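You operate a simulated robot arm through the tools that you are given. There is no shell and no other tool. Be economical: measure what you need, move in short steps, check, and stop when the job is done.

Carry out the task below with a simulated robot arm. There is one attempt and no reset: what you move stays moved.

Task
Set the dose dial to 20 ml and pump 3 strokes of oil into the beaker with the blue foot.
Fine: stand the beaker on the grid, swing the spout over it and back to the drip cup, put the beaker back; spill nothing. Set down upright: what you pick out.

It is judged by the outcome, as a careful person would: the job done as asked, and still so three seconds after it is handed in. It fails if anything else is knocked over, pushed out of place, dropped, spilled or broken.

Robot
A 7-joint arm with a two-finger parallel gripper, fixed in place. Base frame: the origin is at the foot of the arm, x ahead of it, y to its left, z up; the work surface is at about z = 800. Units: mm, degrees, N and s.
With the tool pointing down near the work surface it reaches from about 240 to 680 mm from the base axis. Its first joint turns from -66.0 to 66.0 degrees. Payload 2.4 kg.
The TCP is the grasp point between the finger pads, 30 mm short of the fingertips. In the tool frame z runs along the fingers and y along their closing line. The gripper opens to 94 mm. The fingers are 28 mm wide and 10 mm thick; the gripper's body (50 by 96 mm) begins 55 mm behind the TCP.
Orientation is that of the tool frame in the base frame, as a unit quaternion [x, y, z, w]. With the fingers straight down and closing along the base's y, the tool's x points along the base's -x, its y along +y and its z along -z.

Tools
- The arm moves only by the tool send_rows. Its argument "series" is a list of rows, each a list of 7 numbers: the turn, a rotation vector about the tool's x, y, z in rad, then the shift along the tool's x, y, z in mm, then the opening, from 0 (shut) to 1 (fully open). In form: [[ax, ay, az, dx, dy, dz, jaw], ...]. A call has 1 to 20 rows; each row is the pose to reach, as a shift and turn from the pose commanded when the call began, along the tool's axes at that moment. A row lasts 0.2 s, in which the tool goes at most 50 mm and 8.6 degrees; a call with a longer step from one row to the next is refused whole, and so is a gripper value outside its range. Where a pose cannot be reached the arm comes as near as it can. A force on the tool above 50 N (or 10 N above the force at the start of the call, whichever is more), or a blocked arm, ends the call early, and 0.2 s more pass. The fingers move at their own pace (about 153 mm/s each) and stop on an object; they squeeze with about 35 N. The grip force told is the motor's: it shows also when the fingers shut on nothing. Time passes only in rows, and 0.2 s behind the last, so rows that repeat a pose let the fingers close. The reply holds the time, the measured pose of the TCP, the force on the tool along the base axes, the opening and the grip force, in the units named above and with some noise, with the torque about the TCP (base axes, N m) and any sound that the robot's microphone picked up, and new pictures: "pictures" is both (left out), scene, wrist or none.
- Cameras (640 x 400 px; columns grow to the right, rows downward): "scene" is fixed at [35.5, 466.6, 1447]; the picture's right is [-0.80, -0.60, 0.00], its down [-0.33, 0.44, -0.84] and it looks along [0.50, -0.67, -0.55] (base axes); focal length 323 px, centre (320, 200). "wrist" rides on the gripper at [76, 14, -102] in the tool frame; the picture's right is [-0.18, 0.98, 0.00], its down [-0.75, -0.14, -0.64] and it looks along [-0.63, -0.12, 0.77] (tool axes); focal length 243 px, centre (320, 200). There is no depth. A picture from a camera that has moved, and an enlarged one, comes with that camera's place and axes in the base frame and with its lens.
- zoom(camera, box): a new picture of the part [left, top, right, bottom] of that camera's present view, enlarged. The clock stands still meanwhile.
- sign_off(): hands the job in; it is judged then, once.

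Go step by step. Nothing tells you positions but the pictures and the camera data: compare them with the known pose of the tool, close in by small moves and look again before you grip or let go. The budget is 120 turns and 200 pictures, counting those below and the enlarged ones. Unless the task says otherwise, let go and move clear before handing in, and close with one line.

The tools are called as a command line: name --pt "numbers of a row" for each row, then --argument value for the rest, lists and objects as JSON in quotes. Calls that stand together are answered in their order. send_rows: Moves the arm, as the interface text tells. Its arguments: {"type":"object","properties":{"series":{"type":"array","items":{"type":"array","items":{"type":"number"}}},"pictures":{"type":"string","enum":["both","scene","wrist","none"]}},"required":["series"]} The other tools are called the same way: zoom (camera, box) takes an enlarged picture of a part of a camera's view; sign_off () hands the job in.

At the start:

```text
time: 0.0
ee_pos: [342.3, 124.4, 1265.1]
tool_rot: [-0.001, 1.0, 0.0, 0.0]
ft_force: [-1.0, -0.2, 0.2]
ft_torque: [-0.02, -0.02, -0.02]
finger_gap: 94.0
grasp_force: 0.1
```

scene: 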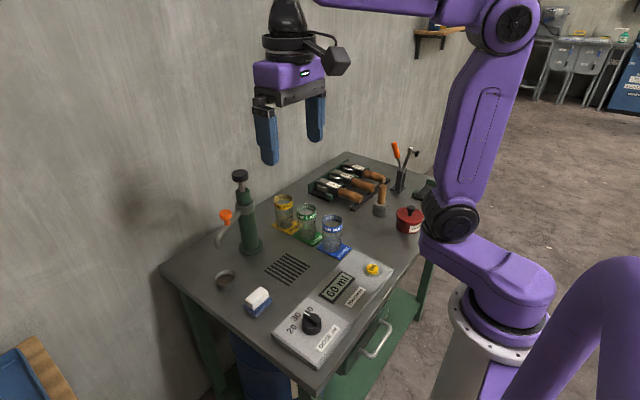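
wrist: 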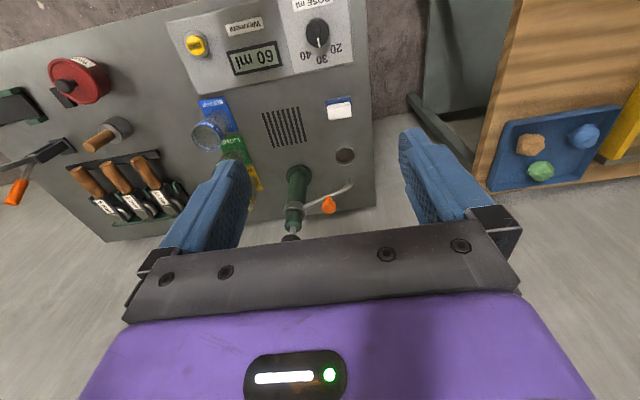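

I see a bench with an oil pump (green column, spout with orange handle, drip cup), three beakers on coloured mats, a drain grid, a control box with dose dial and display. I'll enlarge the views first.

zoom --camera "scene" --box '[200, 160, 360, 300]'

zoom --camera "scene" --box '[260, 240, 400, 370]'

zoom --camera "wrist" --box '[160, 0, 380, 240]'

```text
2.86 times, centred on (280, 230) of scene
camera zoom: at [35.5, 466.6, 1447.0], right [-0.8, -0.6, 0.0], down [-0.33, 0.44, -0.84], along [0.5, -0.67, -0.55], focal length 923 px, centre (434, 114)
```

zoom: 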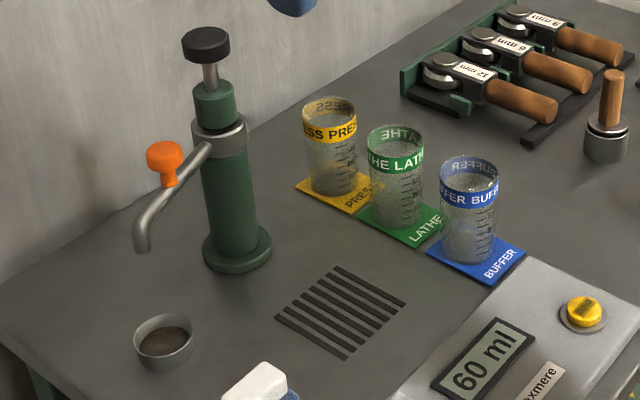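

```text
3.08 times, centred on (330, 305) of scene
camera zoom: at [35.5, 466.6, 1447.0], right [-0.8, -0.6, 0.0], down [-0.33, 0.44, -0.84], along [0.5, -0.67, -0.55], focal length 994 px, centre (289, -123)
```

zoom: 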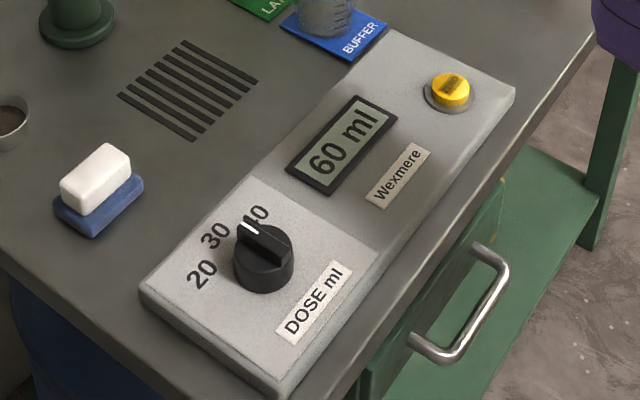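

```text
1.67 times, centred on (270, 120) of wrist
camera zoom: at [266.0, 140.1, 1368.1], right [0.18, 0.98, 0.0], down [0.75, -0.14, 0.64], along [0.63, -0.12, -0.77], focal length 404 px, centre (403, 333)
```

zoom: 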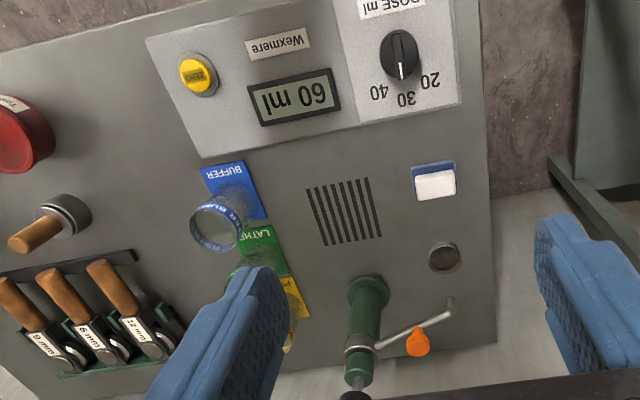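

Blue-labelled beaker is around (443,-138), grid around (488,11), pump at (627,14), drip cup (581,148), dial at about (317,120). I go above the dial for a close look.

send_rows --pt "0 0 0 5 -1 45 1" --pt "0 0 0 10 -2 90 1" --pt "0 0 0 15 -3 135 1" --pt "0 0 0 20 -4 180 1" --pt "0 0 0 25 -4 225 1" --pt "0 0 0 25 -4 265 1"

zoom --camera "scene" --box '[260, 190, 360, 260]'

zoom --camera "scene" --box '[350, 250, 400, 290]'

```text
time: 1.4
ee_pos: [316.9, 120.4, 998.4]
tool_rot: [0.0, 1.0, 0.001, 0.0]
ft_force: [0.0, -0.1, -0.6]
ft_torque: [0.02, 0.04, -0.01]
finger_gap: 94.0
grasp_force: 0.1
camera wrist: at [239.8, 136.4, 1101.7], right [0.18, 0.98, 0.0], down [0.75, -0.14, 0.64], along [0.63, -0.12, -0.77], focal length 243 px, centre (320, 200)
```

scene: 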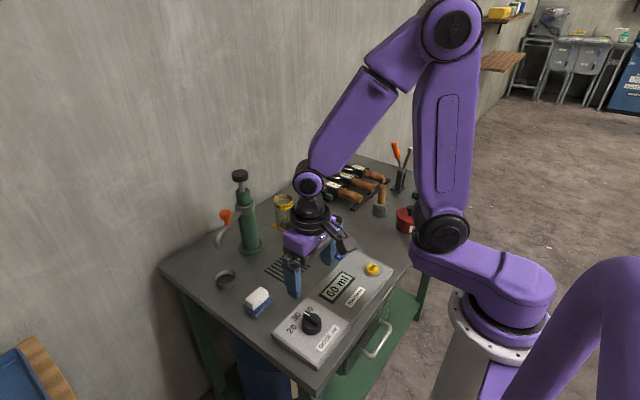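
wrist: 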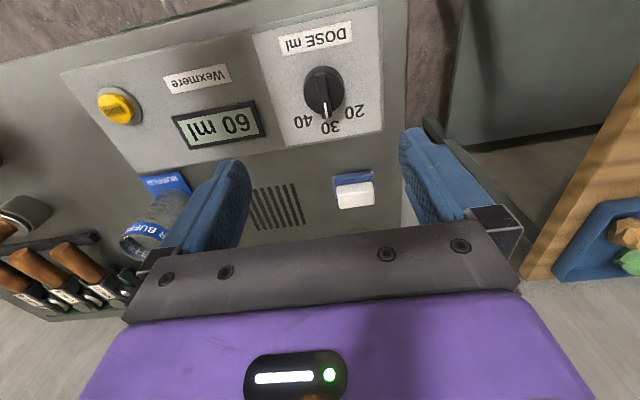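

```text
5.71 times, centred on (310, 225) of scene
camera zoom: at [35.5, 466.6, 1447.0], right [-0.8, -0.6, 0.0], down [-0.33, 0.44, -0.84], along [0.5, -0.67, -0.55], focal length 1846 px, centre (377, 57)
```

zoom: 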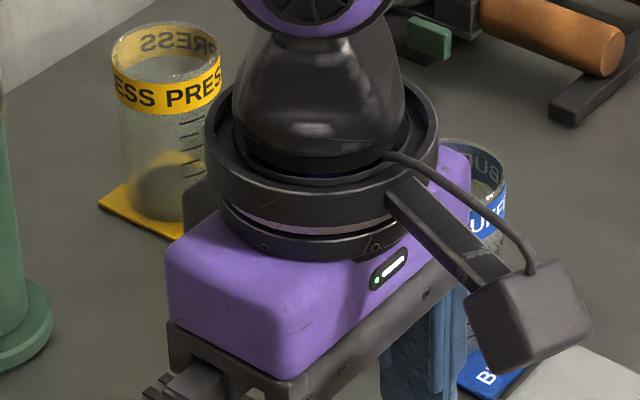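

```text
10.00 times, centred on (375, 270) of scene
camera zoom: at [35.5, 466.6, 1447.0], right [-0.8, -0.6, 0.0], down [-0.33, 0.44, -0.84], along [0.5, -0.67, -0.55], focal length 3230 px, centre (-230, -500)
```

zoom: 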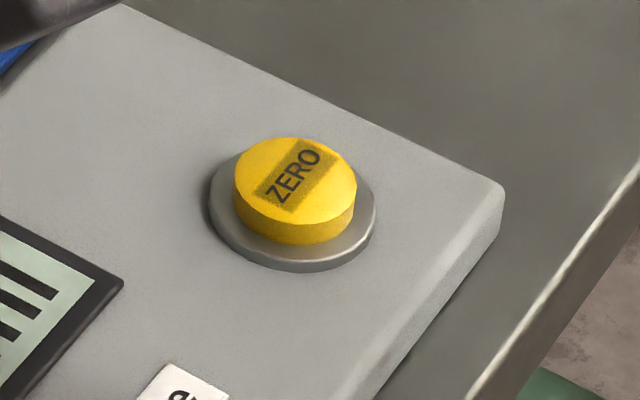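

The yellow button is a ZERO key for the counter, which isn't asked for. Now a closer look at the dial.

zoom --camera "wrist" --box '[250, 10, 390, 150]'

zoom --camera "scene" --box '[270, 290, 350, 350]'

```text
2.86 times, centred on (320, 80) of wrist
camera zoom: at [239.8, 136.4, 1101.7], right [0.18, 0.98, 0.0], down [0.75, -0.14, 0.64], along [0.63, -0.12, -0.77], focal length 693 px, centre (320, 543)
```

zoom: 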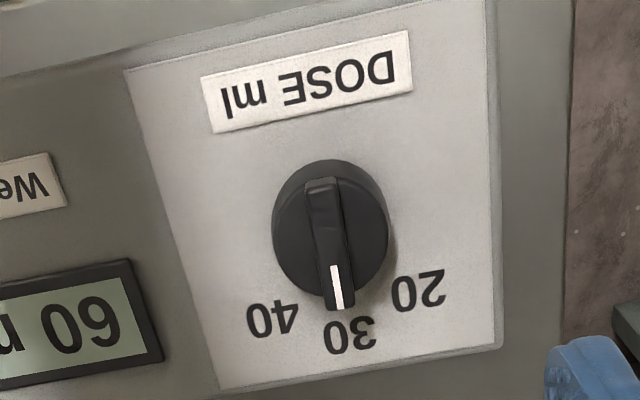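

```text
6.67 times, centred on (310, 320) of scene
camera zoom: at [35.5, 466.6, 1447.0], right [-0.8, -0.6, 0.0], down [-0.33, 0.44, -0.84], along [0.5, -0.67, -0.55], focal length 2154 px, centre (387, -600)
```

zoom: 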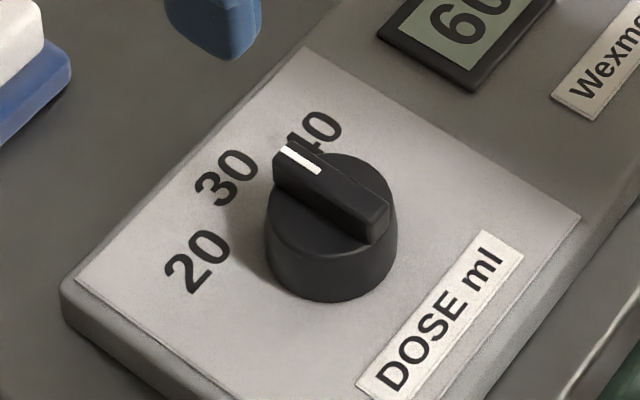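

The dial points at 30; 20 is 40° counter‑clockwise as seen from above. The knob bar is centred about (312,126.5). I lower over it with part-open fingers.

send_rows --pt "0 0 0 2 3 40 0.5" --pt "0 0 0 4 6 80 0.5" --pt "0 0 0 4 6 108 0.5" --pt "0 0 0 4 6 108 0.5"

zoom --camera "scene" --box '[270, 270, 350, 350]'

```text
time: 2.4
ee_pos: [312.6, 127.1, 890.4]
tool_rot: [0.0, 1.0, 0.0, 0.0]
ft_force: [0.1, 0.3, 0.5]
ft_torque: [0.01, -0.01, 0.01]
finger_gap: 46.7
grasp_force: 0.2
camera wrist: at [236.7, 142.3, 994.7], right [0.18, 0.98, 0.0], down [0.75, -0.14, 0.64], along [0.63, -0.12, -0.77], focal length 243 px, centre (320, 200)
```

scene: 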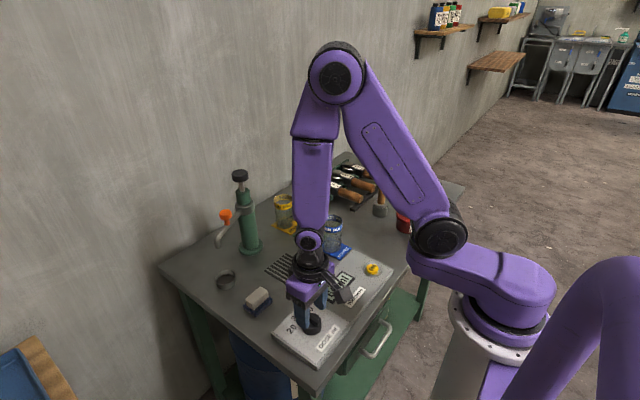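
wrist: 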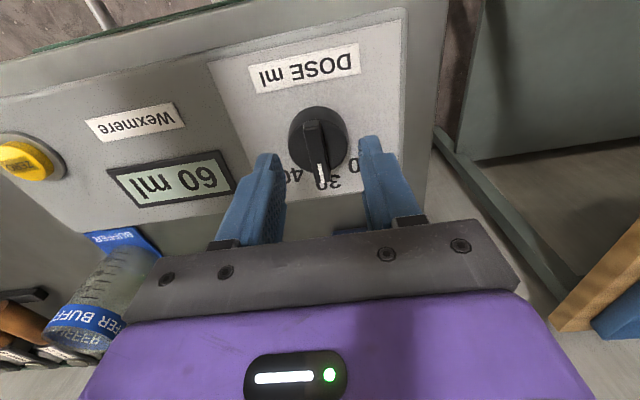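

```text
5.00 times, centred on (310, 310) of scene
camera zoom: at [35.5, 466.6, 1447.0], right [-0.8, -0.6, 0.0], down [-0.33, 0.44, -0.84], along [0.5, -0.67, -0.55], focal length 1615 px, centre (370, -350)
```

zoom: 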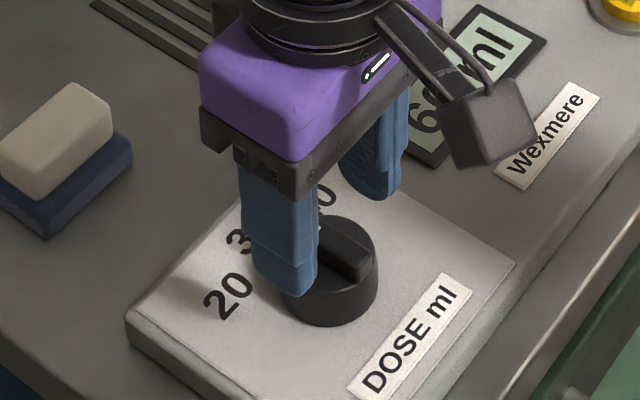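

The bar sits between the fingers, well centred. I lower 10 mm more and close on it.

send_rows --pt "0 0 0 -2 -1 6 0.5" --pt "0 0 0 -2 -1 11 0.5" --pt "0 0 0 -2 -1 11 0.0" --pt "0 0 0 -2 -1 11 0.0" --pt "0 0 0 -2 -1 11 0.0" --pictures "wrist"

```text
time: 3.6
ee_pos: [314.4, 125.3, 880.8]
tool_rot: [0.001, 1.0, 0.0, -0.001]
ft_force: [3.6, -15.4, -4.3]
ft_torque: [-0.45, -0.49, 0.02]
finger_gap: 10.8
grasp_force: 44.2
camera wrist: at [238.6, 140.7, 984.0], right [0.19, 0.98, 0.0], down [0.75, -0.14, 0.64], along [0.63, -0.12, -0.77], focal length 243 px, centre (320, 200)
```

wrist: 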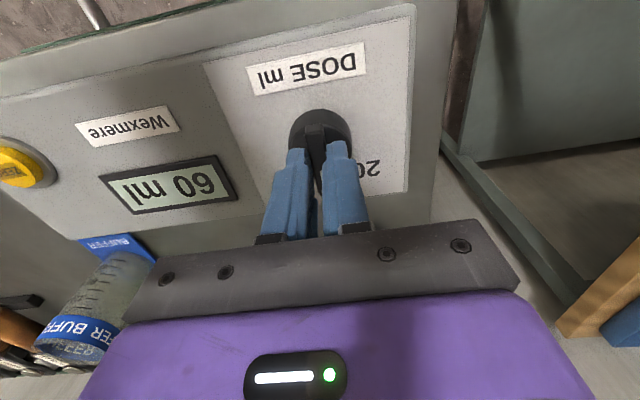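

Gripped (10.8 mm bar). A small sideways shift to relax, then I turn it by 40° counter‑clockwise.

send_rows --pt "0 0 0 0 -1.5 0 0" --pt "0 0 -0.12 0 -1.5 0 0" --pt "0 0 -0.24 0 -1.5 0 0" --pt "0 0 -0.36 0 -1.5 0 0" --pt "0 0 -0.48 0 -1.5 0 0" --pt "0 0 -0.6 0 -1.5 0 0" --pt "0 0 -0.7 0 -1.5 0 0" --pt "0 0 -0.7 0 -1.5 0 0"

zoom --camera "scene" --box '[270, 270, 350, 350]'

```text
time: 5.4
ee_pos: [315.2, 124.5, 880.4]
tool_rot: [-0.346, 0.938, -0.001, 0.0]
ft_force: [-22.3, 26.3, -21.0]
ft_torque: [0.75, 0.45, 0.03]
finger_gap: 11.0
grasp_force: 44.6
camera wrist: at [247.3, 87.4, 983.9], right [-0.5, 0.87, 0.0], down [0.67, 0.38, 0.64], along [0.56, 0.32, -0.77], focal length 243 px, centre (320, 200)
```

scene: 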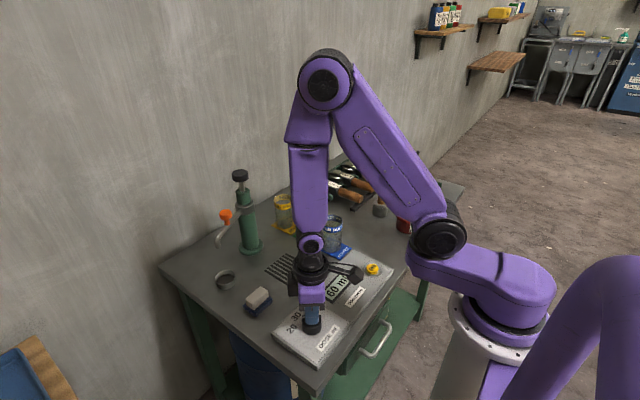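
wrist: 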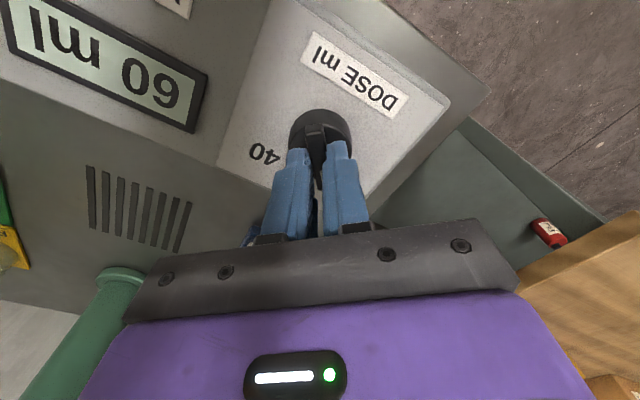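

```text
5.00 times, centred on (310, 310) of scene
camera zoom: at [35.2, 467.3, 1446.8], right [-0.8, -0.6, 0.0], down [-0.33, 0.44, -0.84], along [0.5, -0.67, -0.55], focal length 1615 px, centre (370, -350)
```

zoom: 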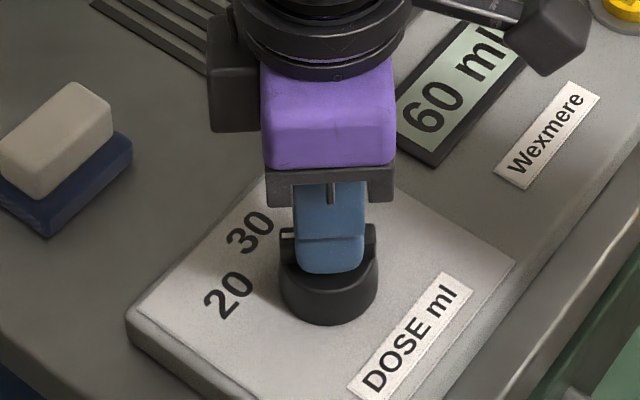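

Turned by 40.5°. I release, rise and check where the pointer stands.

send_rows --pt "0 0 0 0 0 0 0.3" --pt "0 0 0 0 0 0 0.5" --pt "0 0 0 0 0 -25 0.5" --pt "0 0 0 0 0 -60 0.5" --pt "0 0 0.14 0 0 -100 0.5" --pt "0 0 0.28 0 0 -120 0.5" --pt "0 0 0.42 0 0 -120 0.5" --pt "0 0 0.56 0 0 -120 0.5" --pt "0 0 0.7 0 0 -120 0.5" --pictures "none"

zoom --camera "scene" --box '[270, 270, 350, 350]'

zoom --camera "wrist" --box '[250, 10, 390, 150]'

```text
time: 7.4
ee_pos: [314.5, 124.2, 1002.1]
tool_rot: [0.001, 1.0, 0.0, 0.0]
ft_force: [0.0, 0.3, 0.3]
ft_torque: [0.0, 0.0, 0.0]
finger_gap: 46.8
grasp_force: 0.0
```

```text
5.00 times, centred on (310, 310) of scene
camera zoom: at [35.5, 466.6, 1447.0], right [-0.8, -0.6, 0.0], down [-0.33, 0.44, -0.84], along [0.5, -0.67, -0.55], focal length 1615 px, centre (370, -350)
```

zoom: 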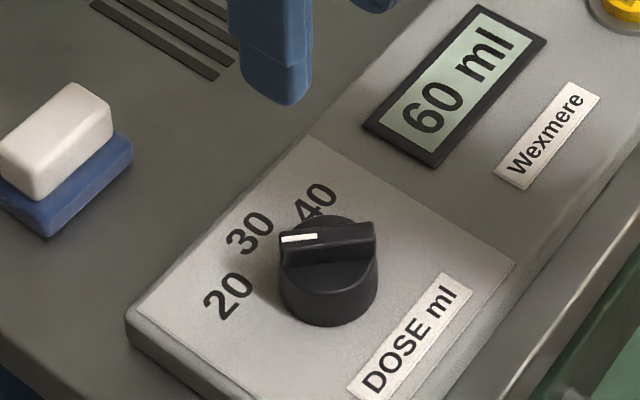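

```text
2.86 times, centred on (320, 80) of wrist
camera zoom: at [238.8, 140.3, 1105.4], right [0.19, 0.98, 0.0], down [0.75, -0.14, 0.64], along [0.63, -0.12, -0.77], focal length 693 px, centre (320, 543)
```

zoom: 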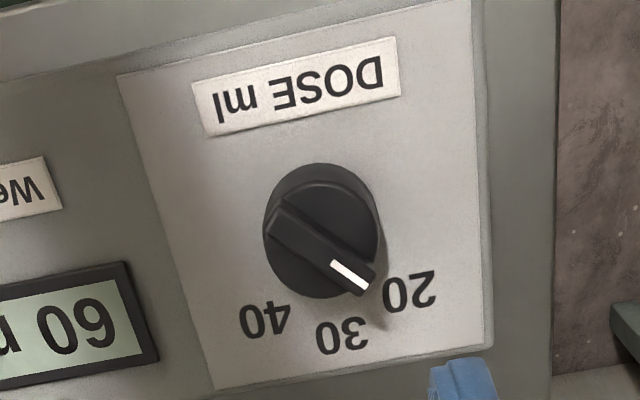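

The pointer is at about 39°, while the 20 mark sits nearer 43°, so it could go a little further. I regrip and add a few degrees.

send_rows --pt "0 0 -0.14 0.5 1.8 20 0.5" --pt "0 0 -0.28 0.5 1.8 40 0.5" --pt "0 0 -0.42 0.5 1.8 60 0.5" --pt "0 0 -0.56 0.5 1.8 80 0.5" --pt "0 0 -0.68 0.5 1.8 100 0.5" --pt "0 0 -0.68 0.5 1.8 121 0.5" --pt "0 0 -0.68 0.5 1.8 121 0" --pt "0 0 -0.68 0.5 1.8 121 0" --pt "0 0 -0.72 0.5 1.8 121 0" --pt "0 0 -0.77 0.5 1.8 121 0" --pt "0 0 -0.77 0.5 1.8 121 0" --pt "0 0 -0.77 0.5 1.8 121 0.3" --pt "0 0 -0.77 0.5 1.8 121 0.5" --pt "0 0 -0.77 0.5 1.8 100 0.5" --pt "0 0 -0.7 0.5 1.8 60 0.5" --pt "0 0 -0.56 0.5 1.8 20 0.5" --pt "0 0 -0.42 0.5 1.8 0 0.5" --pt "0 0 -0.28 0.5 1.8 0 0.5" --pt "0 0 -0.14 0.5 1.8 0 0.5" --pt "0 0 0 0.5 1.8 0 0.5" --pictures "none"

zoom --camera "wrist" --box '[250, 10, 390, 150]'

```text
time: 11.6
ee_pos: [315.0, 127.9, 1000.2]
tool_rot: [0.001, 1.0, 0.0, 0.001]
ft_force: [-0.7, -1.0, 0.0]
ft_torque: [0.02, 0.03, -0.02]
finger_gap: 47.3
grasp_force: 0.0
```

```text
2.86 times, centred on (320, 80) of wrist
camera zoom: at [238.1, 142.3, 1103.9], right [0.19, 0.98, 0.0], down [0.75, -0.14, 0.64], along [0.63, -0.12, -0.77], focal length 693 px, centre (320, 543)
```

zoom: 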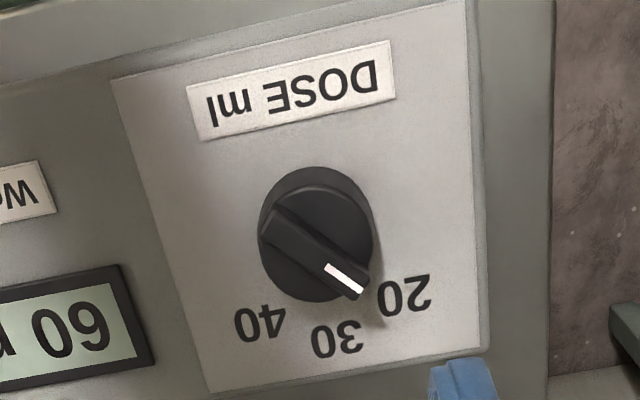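

The dial rests at 20, seemingly in a detent. Now I move above the blue beaker for a look.

send_rows --pt "0 0 0 0 0 -45 0.5" --pt "0 0 0 -18 -38 -60 0.5" --pt "0 0 0 -36 -76 -60 0.7" --pt "0 0 0 -54 -114 -60 1" --pt "0 0 0 -72 -152 -60 1" --pt "0 0 0 -90 -190 -60 1" --pt "0 0 0 -108 -228 -60 1" --pt "0 0 0 -128 -266 -60 1" --pt "0 0 0 -128 -266 -60 1"

zoom --camera "scene" --box '[240, 180, 360, 290]'

```text
time: 13.6
ee_pos: [443.1, -139.6, 1061.8]
tool_rot: [-0.001, 1.0, -0.001, 0.0]
ft_force: [-0.2, 0.5, 0.8]
ft_torque: [0.02, 0.0, 0.0]
finger_gap: 93.9
grasp_force: 0.0
camera wrist: at [366.1, -123.9, 1165.8], right [0.18, 0.98, 0.0], down [0.75, -0.14, 0.64], along [0.63, -0.12, -0.77], focal length 243 px, centre (320, 200)
```

scene: 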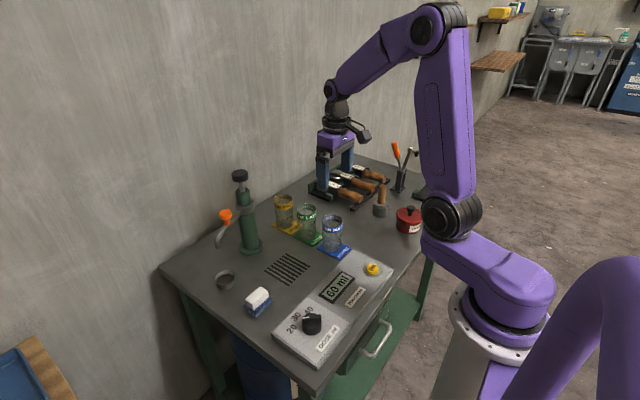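
wrist: 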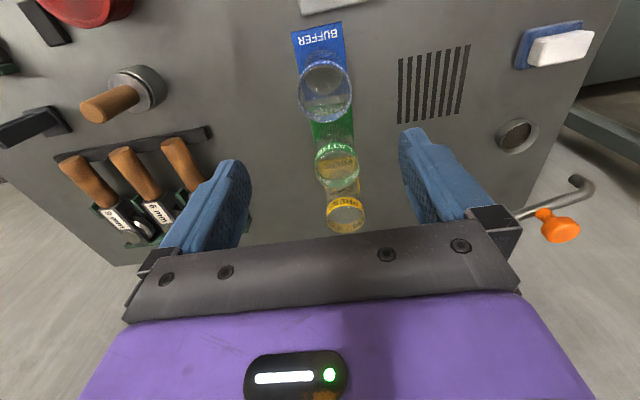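

```text
3.64 times, centred on (300, 235) of scene
camera zoom: at [35.5, 466.5, 1447.0], right [-0.8, -0.6, 0.0], down [-0.33, 0.44, -0.84], along [0.5, -0.67, -0.55], focal length 1175 px, centre (393, 73)
```

zoom: 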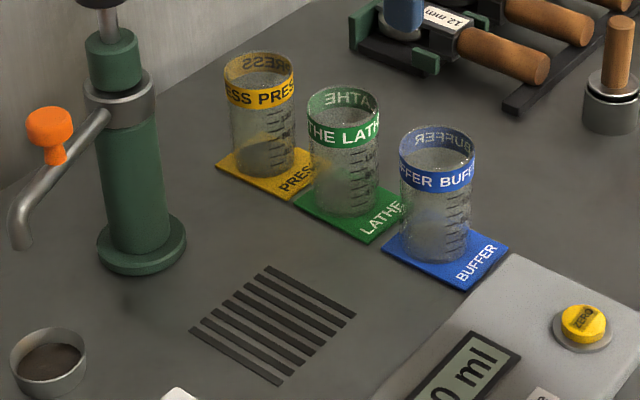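

zoom --camera "wrist" --box '[260, 10, 400, 130]'

zoom --camera "scene" --box '[310, 205, 360, 265]'

```text
3.33 times, centred on (330, 70) of wrist
camera zoom: at [366.1, -123.9, 1165.8], right [0.18, 0.98, 0.0], down [0.75, -0.14, 0.64], along [0.63, -0.12, -0.77], focal length 809 px, centre (287, 633)
```

zoom: 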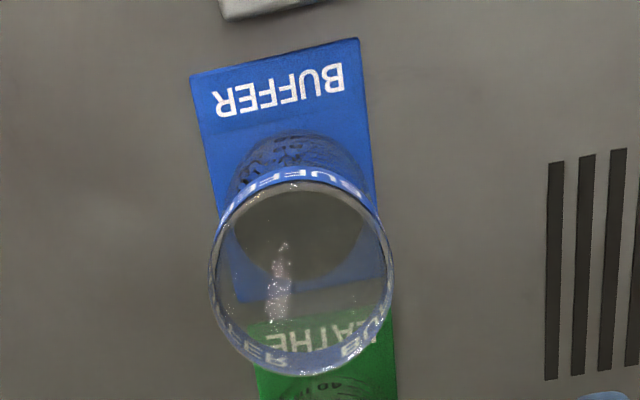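

```text
6.67 times, centred on (335, 235) of scene
camera zoom: at [35.5, 466.5, 1447.0], right [-0.8, -0.6, 0.0], down [-0.33, 0.44, -0.84], along [0.5, -0.67, -0.55], focal length 2154 px, centre (220, -33)
```

zoom: 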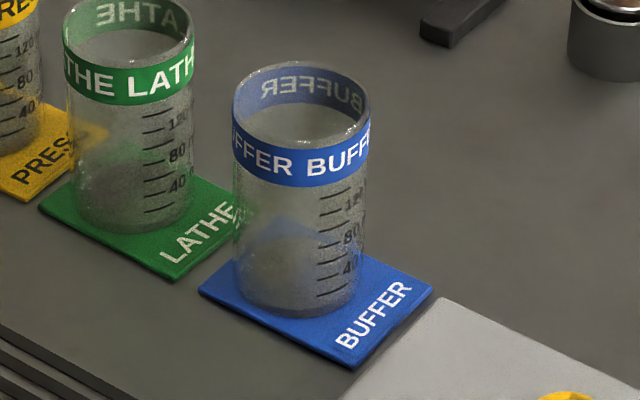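

The beaker stands at about (441,-135), rim z≈896, 58 mm wide. I descend around it with the fingers along y.

send_rows --pt "0 0 0 2 4.5 45 1" --pt "0 0 0 2 4.5 90 1" --pt "0 0 0 2 4.5 130 1" --pt "0 0 0 2 4.5 160 1" --pt "0 0 0 2 4.5 160 1"

zoom --camera "scene" --box '[290, 180, 370, 260]'

```text
time: 14.8
ee_pos: [441.5, -135.3, 898.9]
tool_rot: [-0.001, 1.0, 0.0, 0.0]
ft_force: [1.3, -0.5, 0.1]
ft_torque: [0.04, -0.02, -0.03]
finger_gap: 94.0
grasp_force: 0.1
camera wrist: at [365.2, -118.8, 1003.4], right [0.18, 0.98, 0.0], down [0.75, -0.14, 0.64], along [0.63, -0.12, -0.77], focal length 243 px, centre (320, 200)
```

scene: 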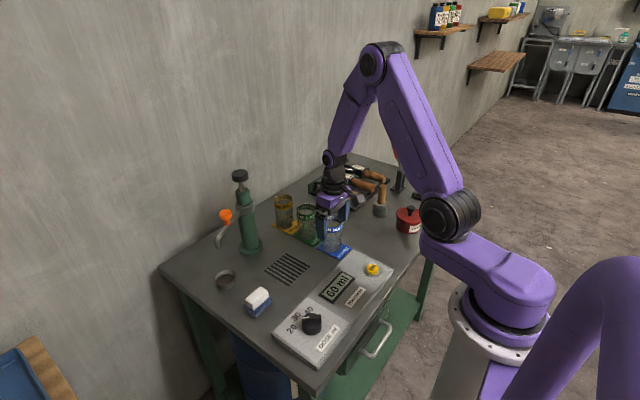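
wrist: 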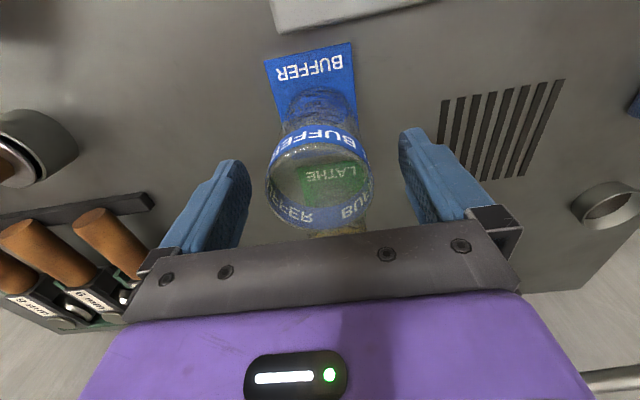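

```text
5.00 times, centred on (330, 220) of scene
camera zoom: at [35.5, 466.6, 1447.0], right [-0.8, -0.6, 0.0], down [-0.33, 0.44, -0.84], along [0.5, -0.67, -0.55], focal length 1615 px, centre (270, 100)
```

zoom: 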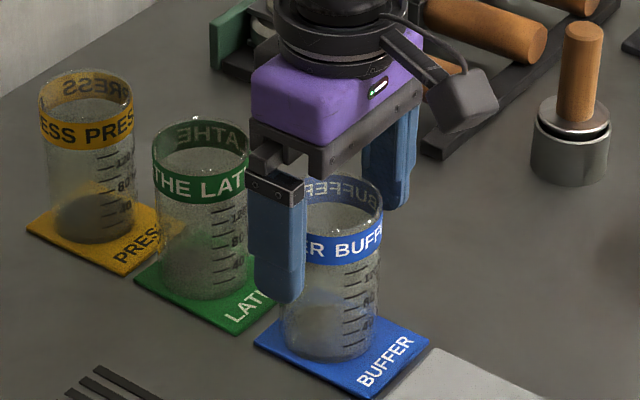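

Well centred. I go down to grip height and close.

send_rows --pt "0 0 0 1 1.5 20 1" --pt "0 0 0 1 1.5 39 1" --pt "0 0 0 1 1.5 39 0.75" --pt "0 0 0 1 1.5 39 0.55" --pt "0 0 0 1 1.5 39 0.5" --pt "0 0 0 1 1.5 39 0.5"

```text
time: 16.2
ee_pos: [439.1, -134.1, 860.7]
tool_rot: [0.001, 1.0, 0.0, 0.001]
ft_force: [-0.5, 0.0, 0.0]
ft_torque: [0.0, -0.01, 0.02]
finger_gap: 57.5
grasp_force: 35.3
camera wrist: at [364.1, -118.6, 964.7], right [0.18, 0.98, 0.0], down [0.75, -0.14, 0.64], along [0.63, -0.12, -0.77], focal length 243 px, centre (320, 200)
```

scene: 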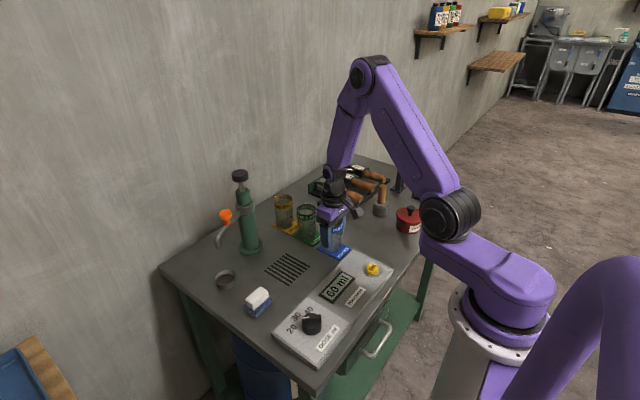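
wrist: 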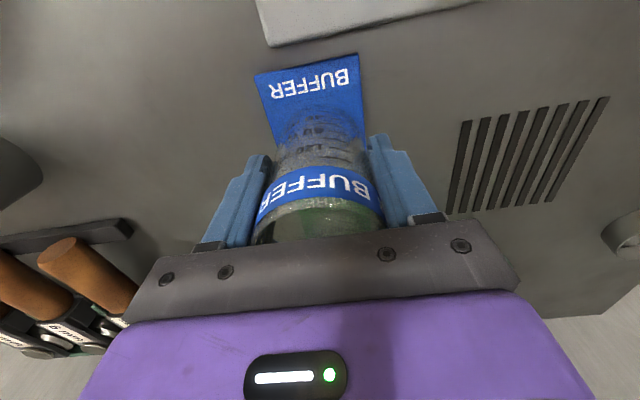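

Gripped at 57.5 mm. I lift it and carry it to above the grid at (487.5,11).

send_rows --pt "0 0 0 0 0 -15 0.5" --pt "0 0 0 0 0 -45 0.5" --pt "0 0 0 -7 20 -60 0.5" --pt "0 0 0 -14 45 -60 0.5" --pt "0 0 0 -23 75 -60 0.5" --pt "0 0 0 -32 105 -60 0.5" --pt "0 0 0 -41 130 -60 0.5" --pt "0 0 0 -48 145 -60 0.5" --pt "0 0 0 -48 145 -60 0.5" --pt "0 0 0 -48 145 -35 0.5" --pt "0 0 0 -48 145 -15 0.5" --pt "0 0 0 -48 145 -15 0.5"

zoom --camera "scene" --box '[240, 190, 360, 300]'

```text
time: 18.4
ee_pos: [491.3, 12.1, 907.8]
tool_rot: [0.0, 1.0, 0.0, 0.003]
ft_force: [-3.7, -1.3, 16.2]
ft_torque: [-0.14, -0.12, 0.0]
finger_gap: 56.8
grasp_force: 35.0
stopped in row 11: the force on the tool passed its limit at 94 N (the readings are from after the stop); the commanded pose is now the measured one
camera wrist: at [414.1, 26.9, 1010.1], right [0.18, 0.98, 0.0], down [0.75, -0.14, 0.65], along [0.64, -0.12, -0.76], focal length 243 px, centre (320, 200)
```

scene: 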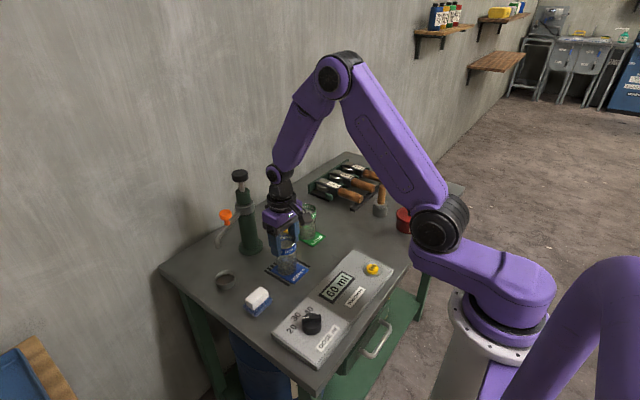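
wrist: 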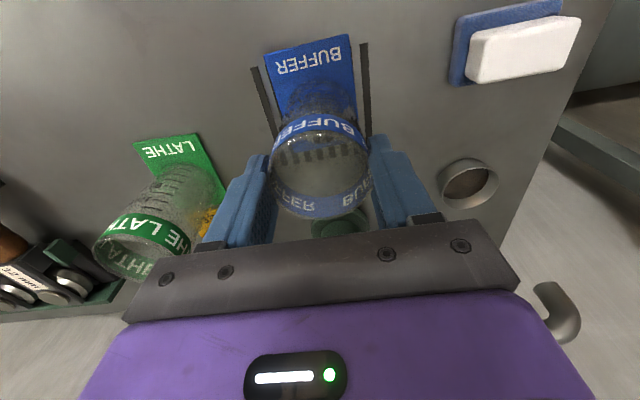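

```text
3.64 times, centred on (300, 245) of scene
camera zoom: at [35.1, 466.5, 1447.0], right [-0.8, -0.6, 0.0], down [-0.33, 0.44, -0.84], along [0.5, -0.67, -0.55], focal length 1175 px, centre (393, 36)
```

zoom: 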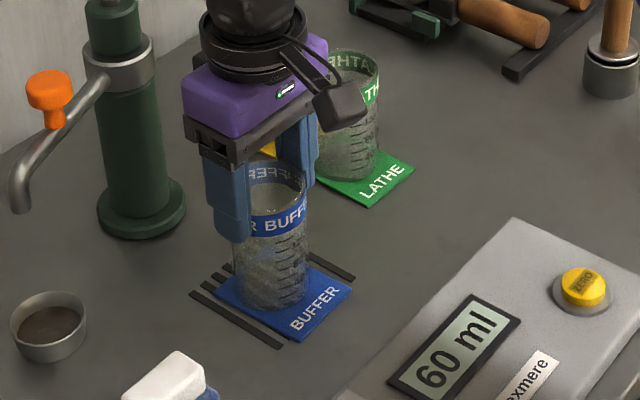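

The blue plate is the beaker's own foot and came along. The beaker slid down within the grip when lifting, and now stands on the grid. I open the fingers gently and check.

send_rows --pt "0 0 0 0 0 0 0.6" --pt "0 0 0 0 0 0 0.64" --pt "0 0 0 0 0 0 0.75" --pt "0 0 0 0 0 0 1.0" --pt "0 0 0 0 0 -30 1.0" --pt "0 0 0 0 0 -75 1.0" --pt "0 0 0 0 0 -120 1.0" --pt "0 0 0 25 0 -160 1.0" --pt "0 0 0 60 0 -180 1.0" --pt "0 0 0 60 0 -180 1.0"

zoom --camera "scene" --box '[200, 160, 360, 300]'

zoom --camera "scene" --box '[260, 220, 320, 290]'

```text
time: 20.6
ee_pos: [428.3, 11.0, 1086.9]
tool_rot: [0.0, 1.0, 0.0, 0.003]
ft_force: [0.2, 0.2, 0.5]
ft_torque: [0.03, 0.02, -0.01]
finger_gap: 94.2
grasp_force: 0.1
camera wrist: at [352.3, 26.4, 1189.7], right [0.18, 0.98, 0.0], down [0.75, -0.14, 0.65], along [0.63, -0.12, -0.76], focal length 243 px, centre (320, 200)
```

scene: 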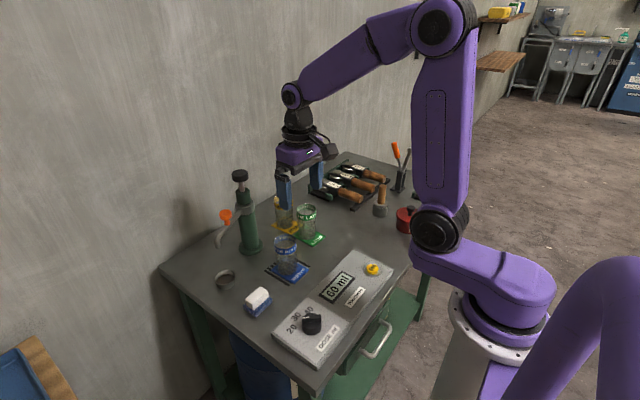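
wrist: 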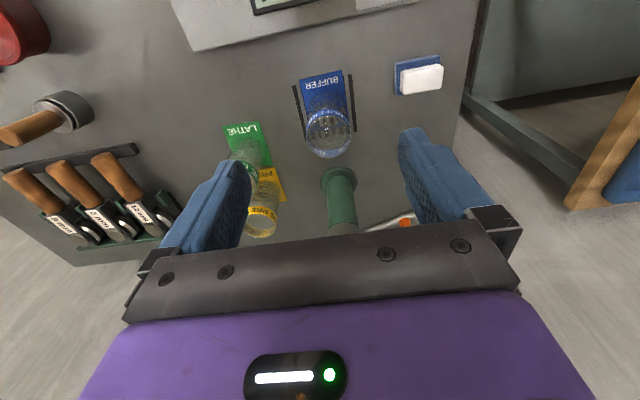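

```text
2.86 times, centred on (280, 230) of scene
camera zoom: at [35.5, 466.6, 1447.0], right [-0.8, -0.6, 0.0], down [-0.33, 0.44, -0.84], along [0.5, -0.67, -0.55], focal length 923 px, centre (434, 114)
```

zoom: 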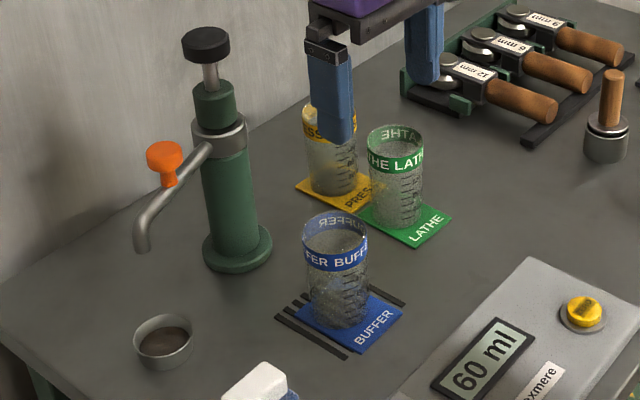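

```text
5.71 times, centred on (290, 255) of scene
camera zoom: at [35.5, 466.6, 1447.0], right [-0.8, -0.6, 0.0], down [-0.33, 0.44, -0.84], along [0.5, -0.67, -0.55], focal length 1846 px, centre (491, -114)
```

zoom: 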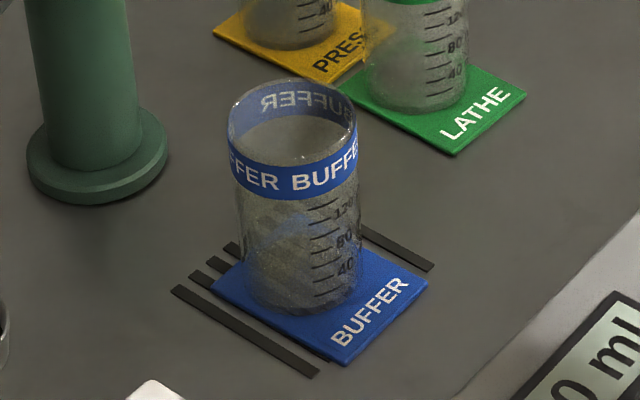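

Beaker stands upright on the grid. Next the spout: its orange knob seems to be around (599,94,980). I go above it with the hand turned 35° so the closing line is along the swing.

send_rows --pt "0 0 0.1 -25 13 -23 0.6" --pt "0 0 0.2 -55 28 -23 0.6" --pt "0 0 0.3 -85 43 -23 0.6" --pt "0 0 0.4 -115 58 -23 0.6" --pt "0 0 0.5 -145 73 -23 0.6" --pt "0 0 0.61 -168 85 -23 0.6" --pt "0 0 0.61 -168 85 -23 0.6"

zoom --camera "scene" --box '[190, 150, 310, 260]'

```text
time: 22.2
ee_pos: [597.9, 98.0, 1107.6]
tool_rot: [0.302, 0.953, 0.001, 0.002]
ft_force: [-0.9, -0.9, -0.3]
ft_torque: [-0.01, 0.0, -0.01]
finger_gap: 56.4
grasp_force: 0.0
camera wrist: at [543.4, 153.2, 1212.3], right [0.72, 0.7, 0.0], down [0.53, -0.55, 0.64], along [0.45, -0.46, -0.76], focal length 243 px, centre (320, 200)
```

scene: 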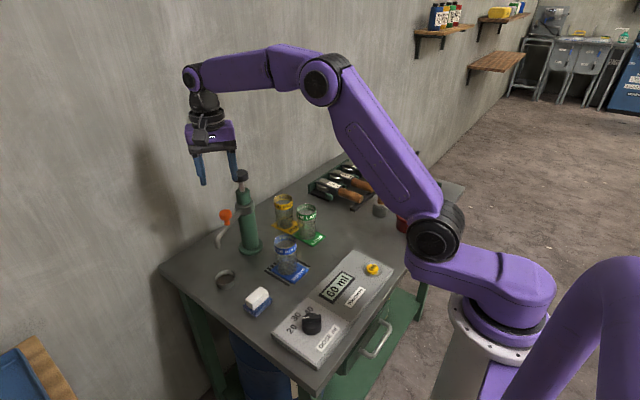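
wrist: 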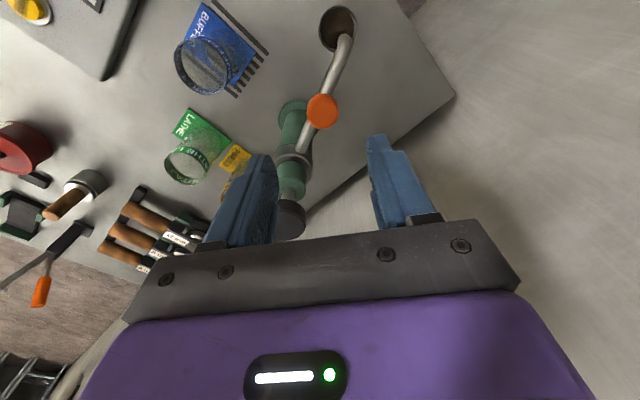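

```text
3.64 times, centred on (250, 205) of scene
camera zoom: at [35.5, 466.6, 1447.0], right [-0.8, -0.6, 0.0], down [-0.33, 0.44, -0.84], along [0.5, -0.67, -0.55], focal length 1175 px, centre (574, 182)
```

zoom: 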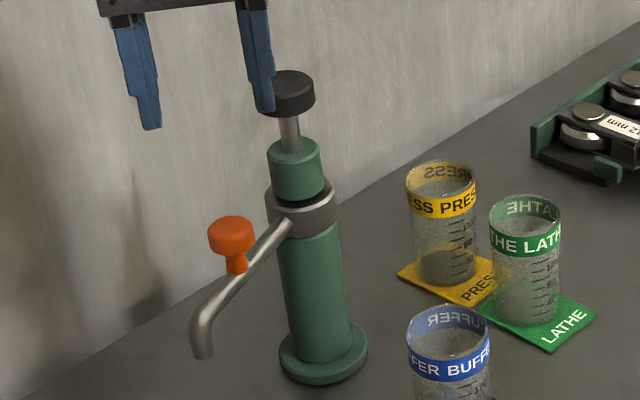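

Knob cap is at about (602,94), top z≈990; pump axis near (636,6). I lower to just above the knob and check alignment.

send_rows --pt "0 0 0 -3 -0.5 40 0.6" --pt "0 0 0 -5.6 -1 82 0.6" --pt "0 0 0 -5.6 -1 82 0.6"

zoom --camera "scene" --box '[180, 150, 280, 250]'

```text
time: 23.0
ee_pos: [601.6, 92.2, 1026.9]
tool_rot: [0.301, 0.954, 0.001, 0.002]
ft_force: [0.7, 0.7, -0.6]
ft_torque: [-0.01, 0.01, 0.02]
finger_gap: 56.7
grasp_force: 0.0
camera wrist: at [547.3, 147.2, 1130.1], right [0.71, 0.7, 0.0], down [0.53, -0.55, 0.64], along [0.45, -0.46, -0.76], focal length 243 px, centre (320, 200)
```

scene: 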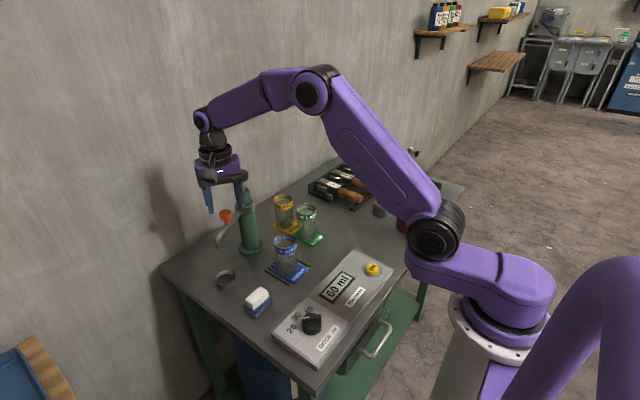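
wrist: 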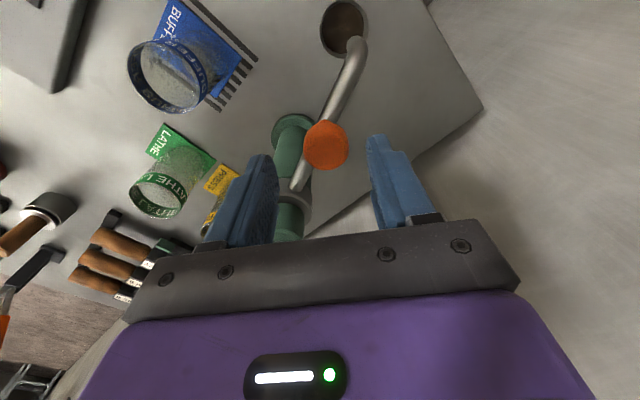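

```text
4.00 times, centred on (230, 200) of scene
camera zoom: at [35.5, 466.6, 1447.0], right [-0.8, -0.6, 0.0], down [-0.33, 0.44, -0.84], along [0.5, -0.67, -0.55], focal length 1292 px, centre (680, 200)
```

zoom: 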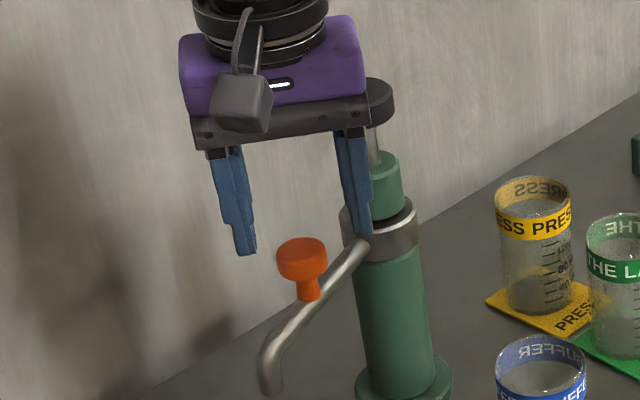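

Slight offset of about 4 mm along the closing line; I correct, lower around the knob and narrow the fingers into a loose cage.

send_rows --pt "0 0 0 2 4 0 0.6" --pt "0 0 0 2 4 15 0.6" --pt "0 0 0 2 4 30 0.6" --pt "0 0 0 2 4 30 0.45" --pt "0 0 0 2 4 30 0.38" --pt "0 0 0 2 4 30 0.38"

zoom --camera "scene" --box '[180, 150, 280, 250]'

```text
time: 24.4
ee_pos: [602.5, 95.9, 997.2]
tool_rot: [0.301, 0.954, 0.001, 0.003]
ft_force: [0.5, 0.1, -0.2]
ft_torque: [0.0, 0.0, 0.0]
finger_gap: 35.6
grasp_force: 0.0
camera wrist: at [548.0, 152.6, 1099.8], right [0.71, 0.7, 0.0], down [0.53, -0.55, 0.64], along [0.45, -0.46, -0.76], focal length 243 px, centre (320, 200)
```

scene: 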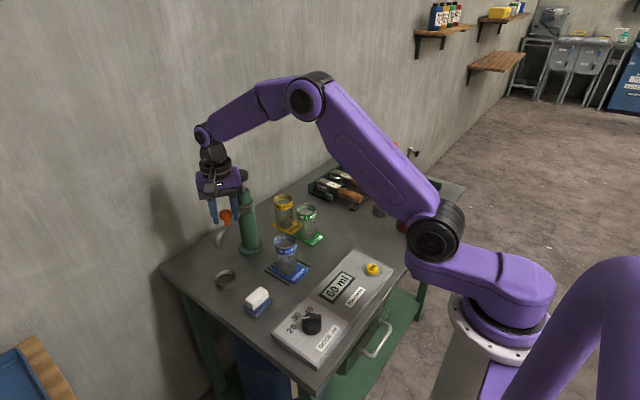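
wrist: 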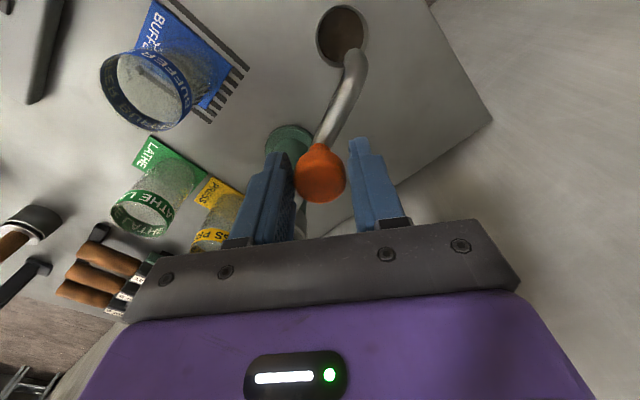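

```text
4.00 times, centred on (230, 200) of scene
camera zoom: at [35.5, 466.6, 1447.0], right [-0.8, -0.6, 0.0], down [-0.33, 0.44, -0.84], along [0.5, -0.67, -0.55], focal length 1292 px, centre (680, 200)
```

zoom: 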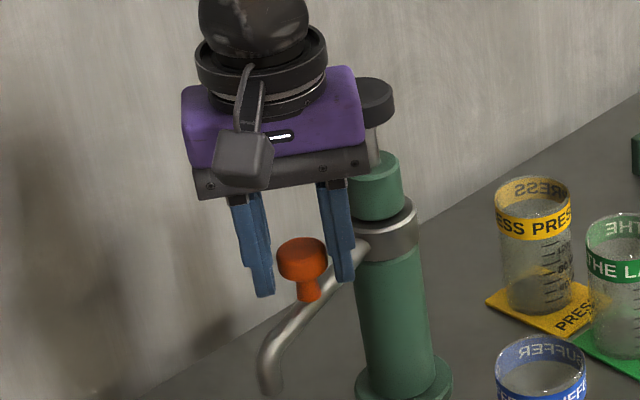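

The knob is caged. I swing it along its arc, first about half way.

send_rows --pt "0 0 0 3.5 -5.5 0 0.38" --pt "0 0 0 6.7 -11.4 0 0.38" --pt "0 0 0 9.2 -17.5 0 0.38" --pt "0 0 0 11.5 -23.6 0 0.38" --pt "0 0 0 13.2 -30 0 0.38" --pt "0 0 0 14.7 -36.4 0 0.38" --pt "0 0 0 15.5 -43 0 0.38" --pt "0 0 0 16 -49.5 0 0.38"

zoom --camera "scene" --box '[190, 150, 310, 260]'

```text
time: 26.2
ee_pos: [560.1, 65.5, 997.1]
tool_rot: [0.301, 0.954, 0.0, 0.002]
ft_force: [0.7, 0.1, -0.1]
ft_torque: [0.02, 0.03, -0.01]
finger_gap: 36.0
grasp_force: 0.1
camera wrist: at [506.0, 121.6, 1100.8], right [0.71, 0.7, 0.0], down [0.53, -0.55, 0.64], along [0.45, -0.46, -0.76], focal length 243 px, centre (320, 200)
```

scene: 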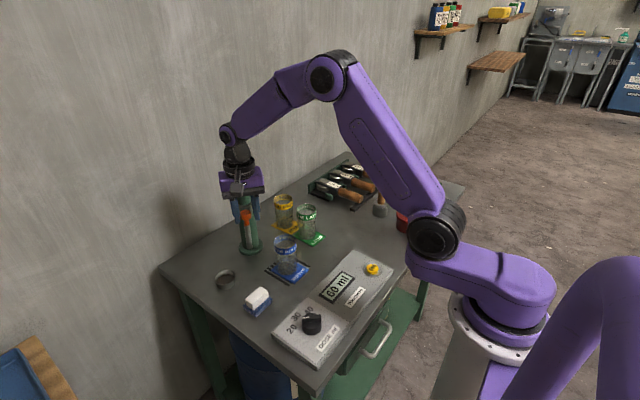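
wrist: 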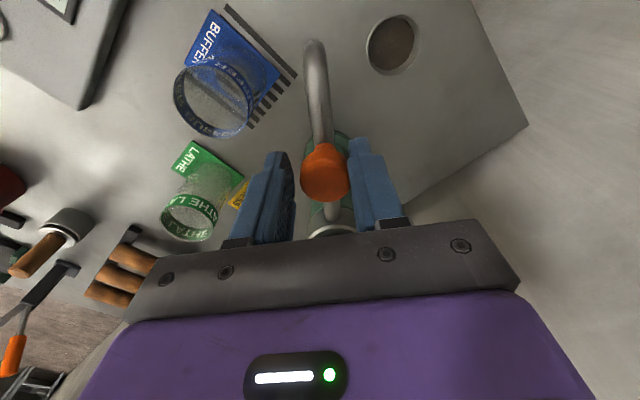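

```text
3.64 times, centred on (250, 205) of scene
camera zoom: at [35.5, 466.6, 1447.0], right [-0.8, -0.6, 0.0], down [-0.33, 0.44, -0.84], along [0.5, -0.67, -0.55], focal length 1175 px, centre (574, 182)
```

zoom: 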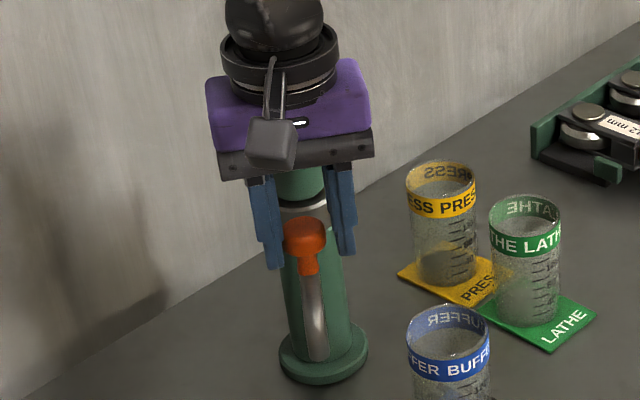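

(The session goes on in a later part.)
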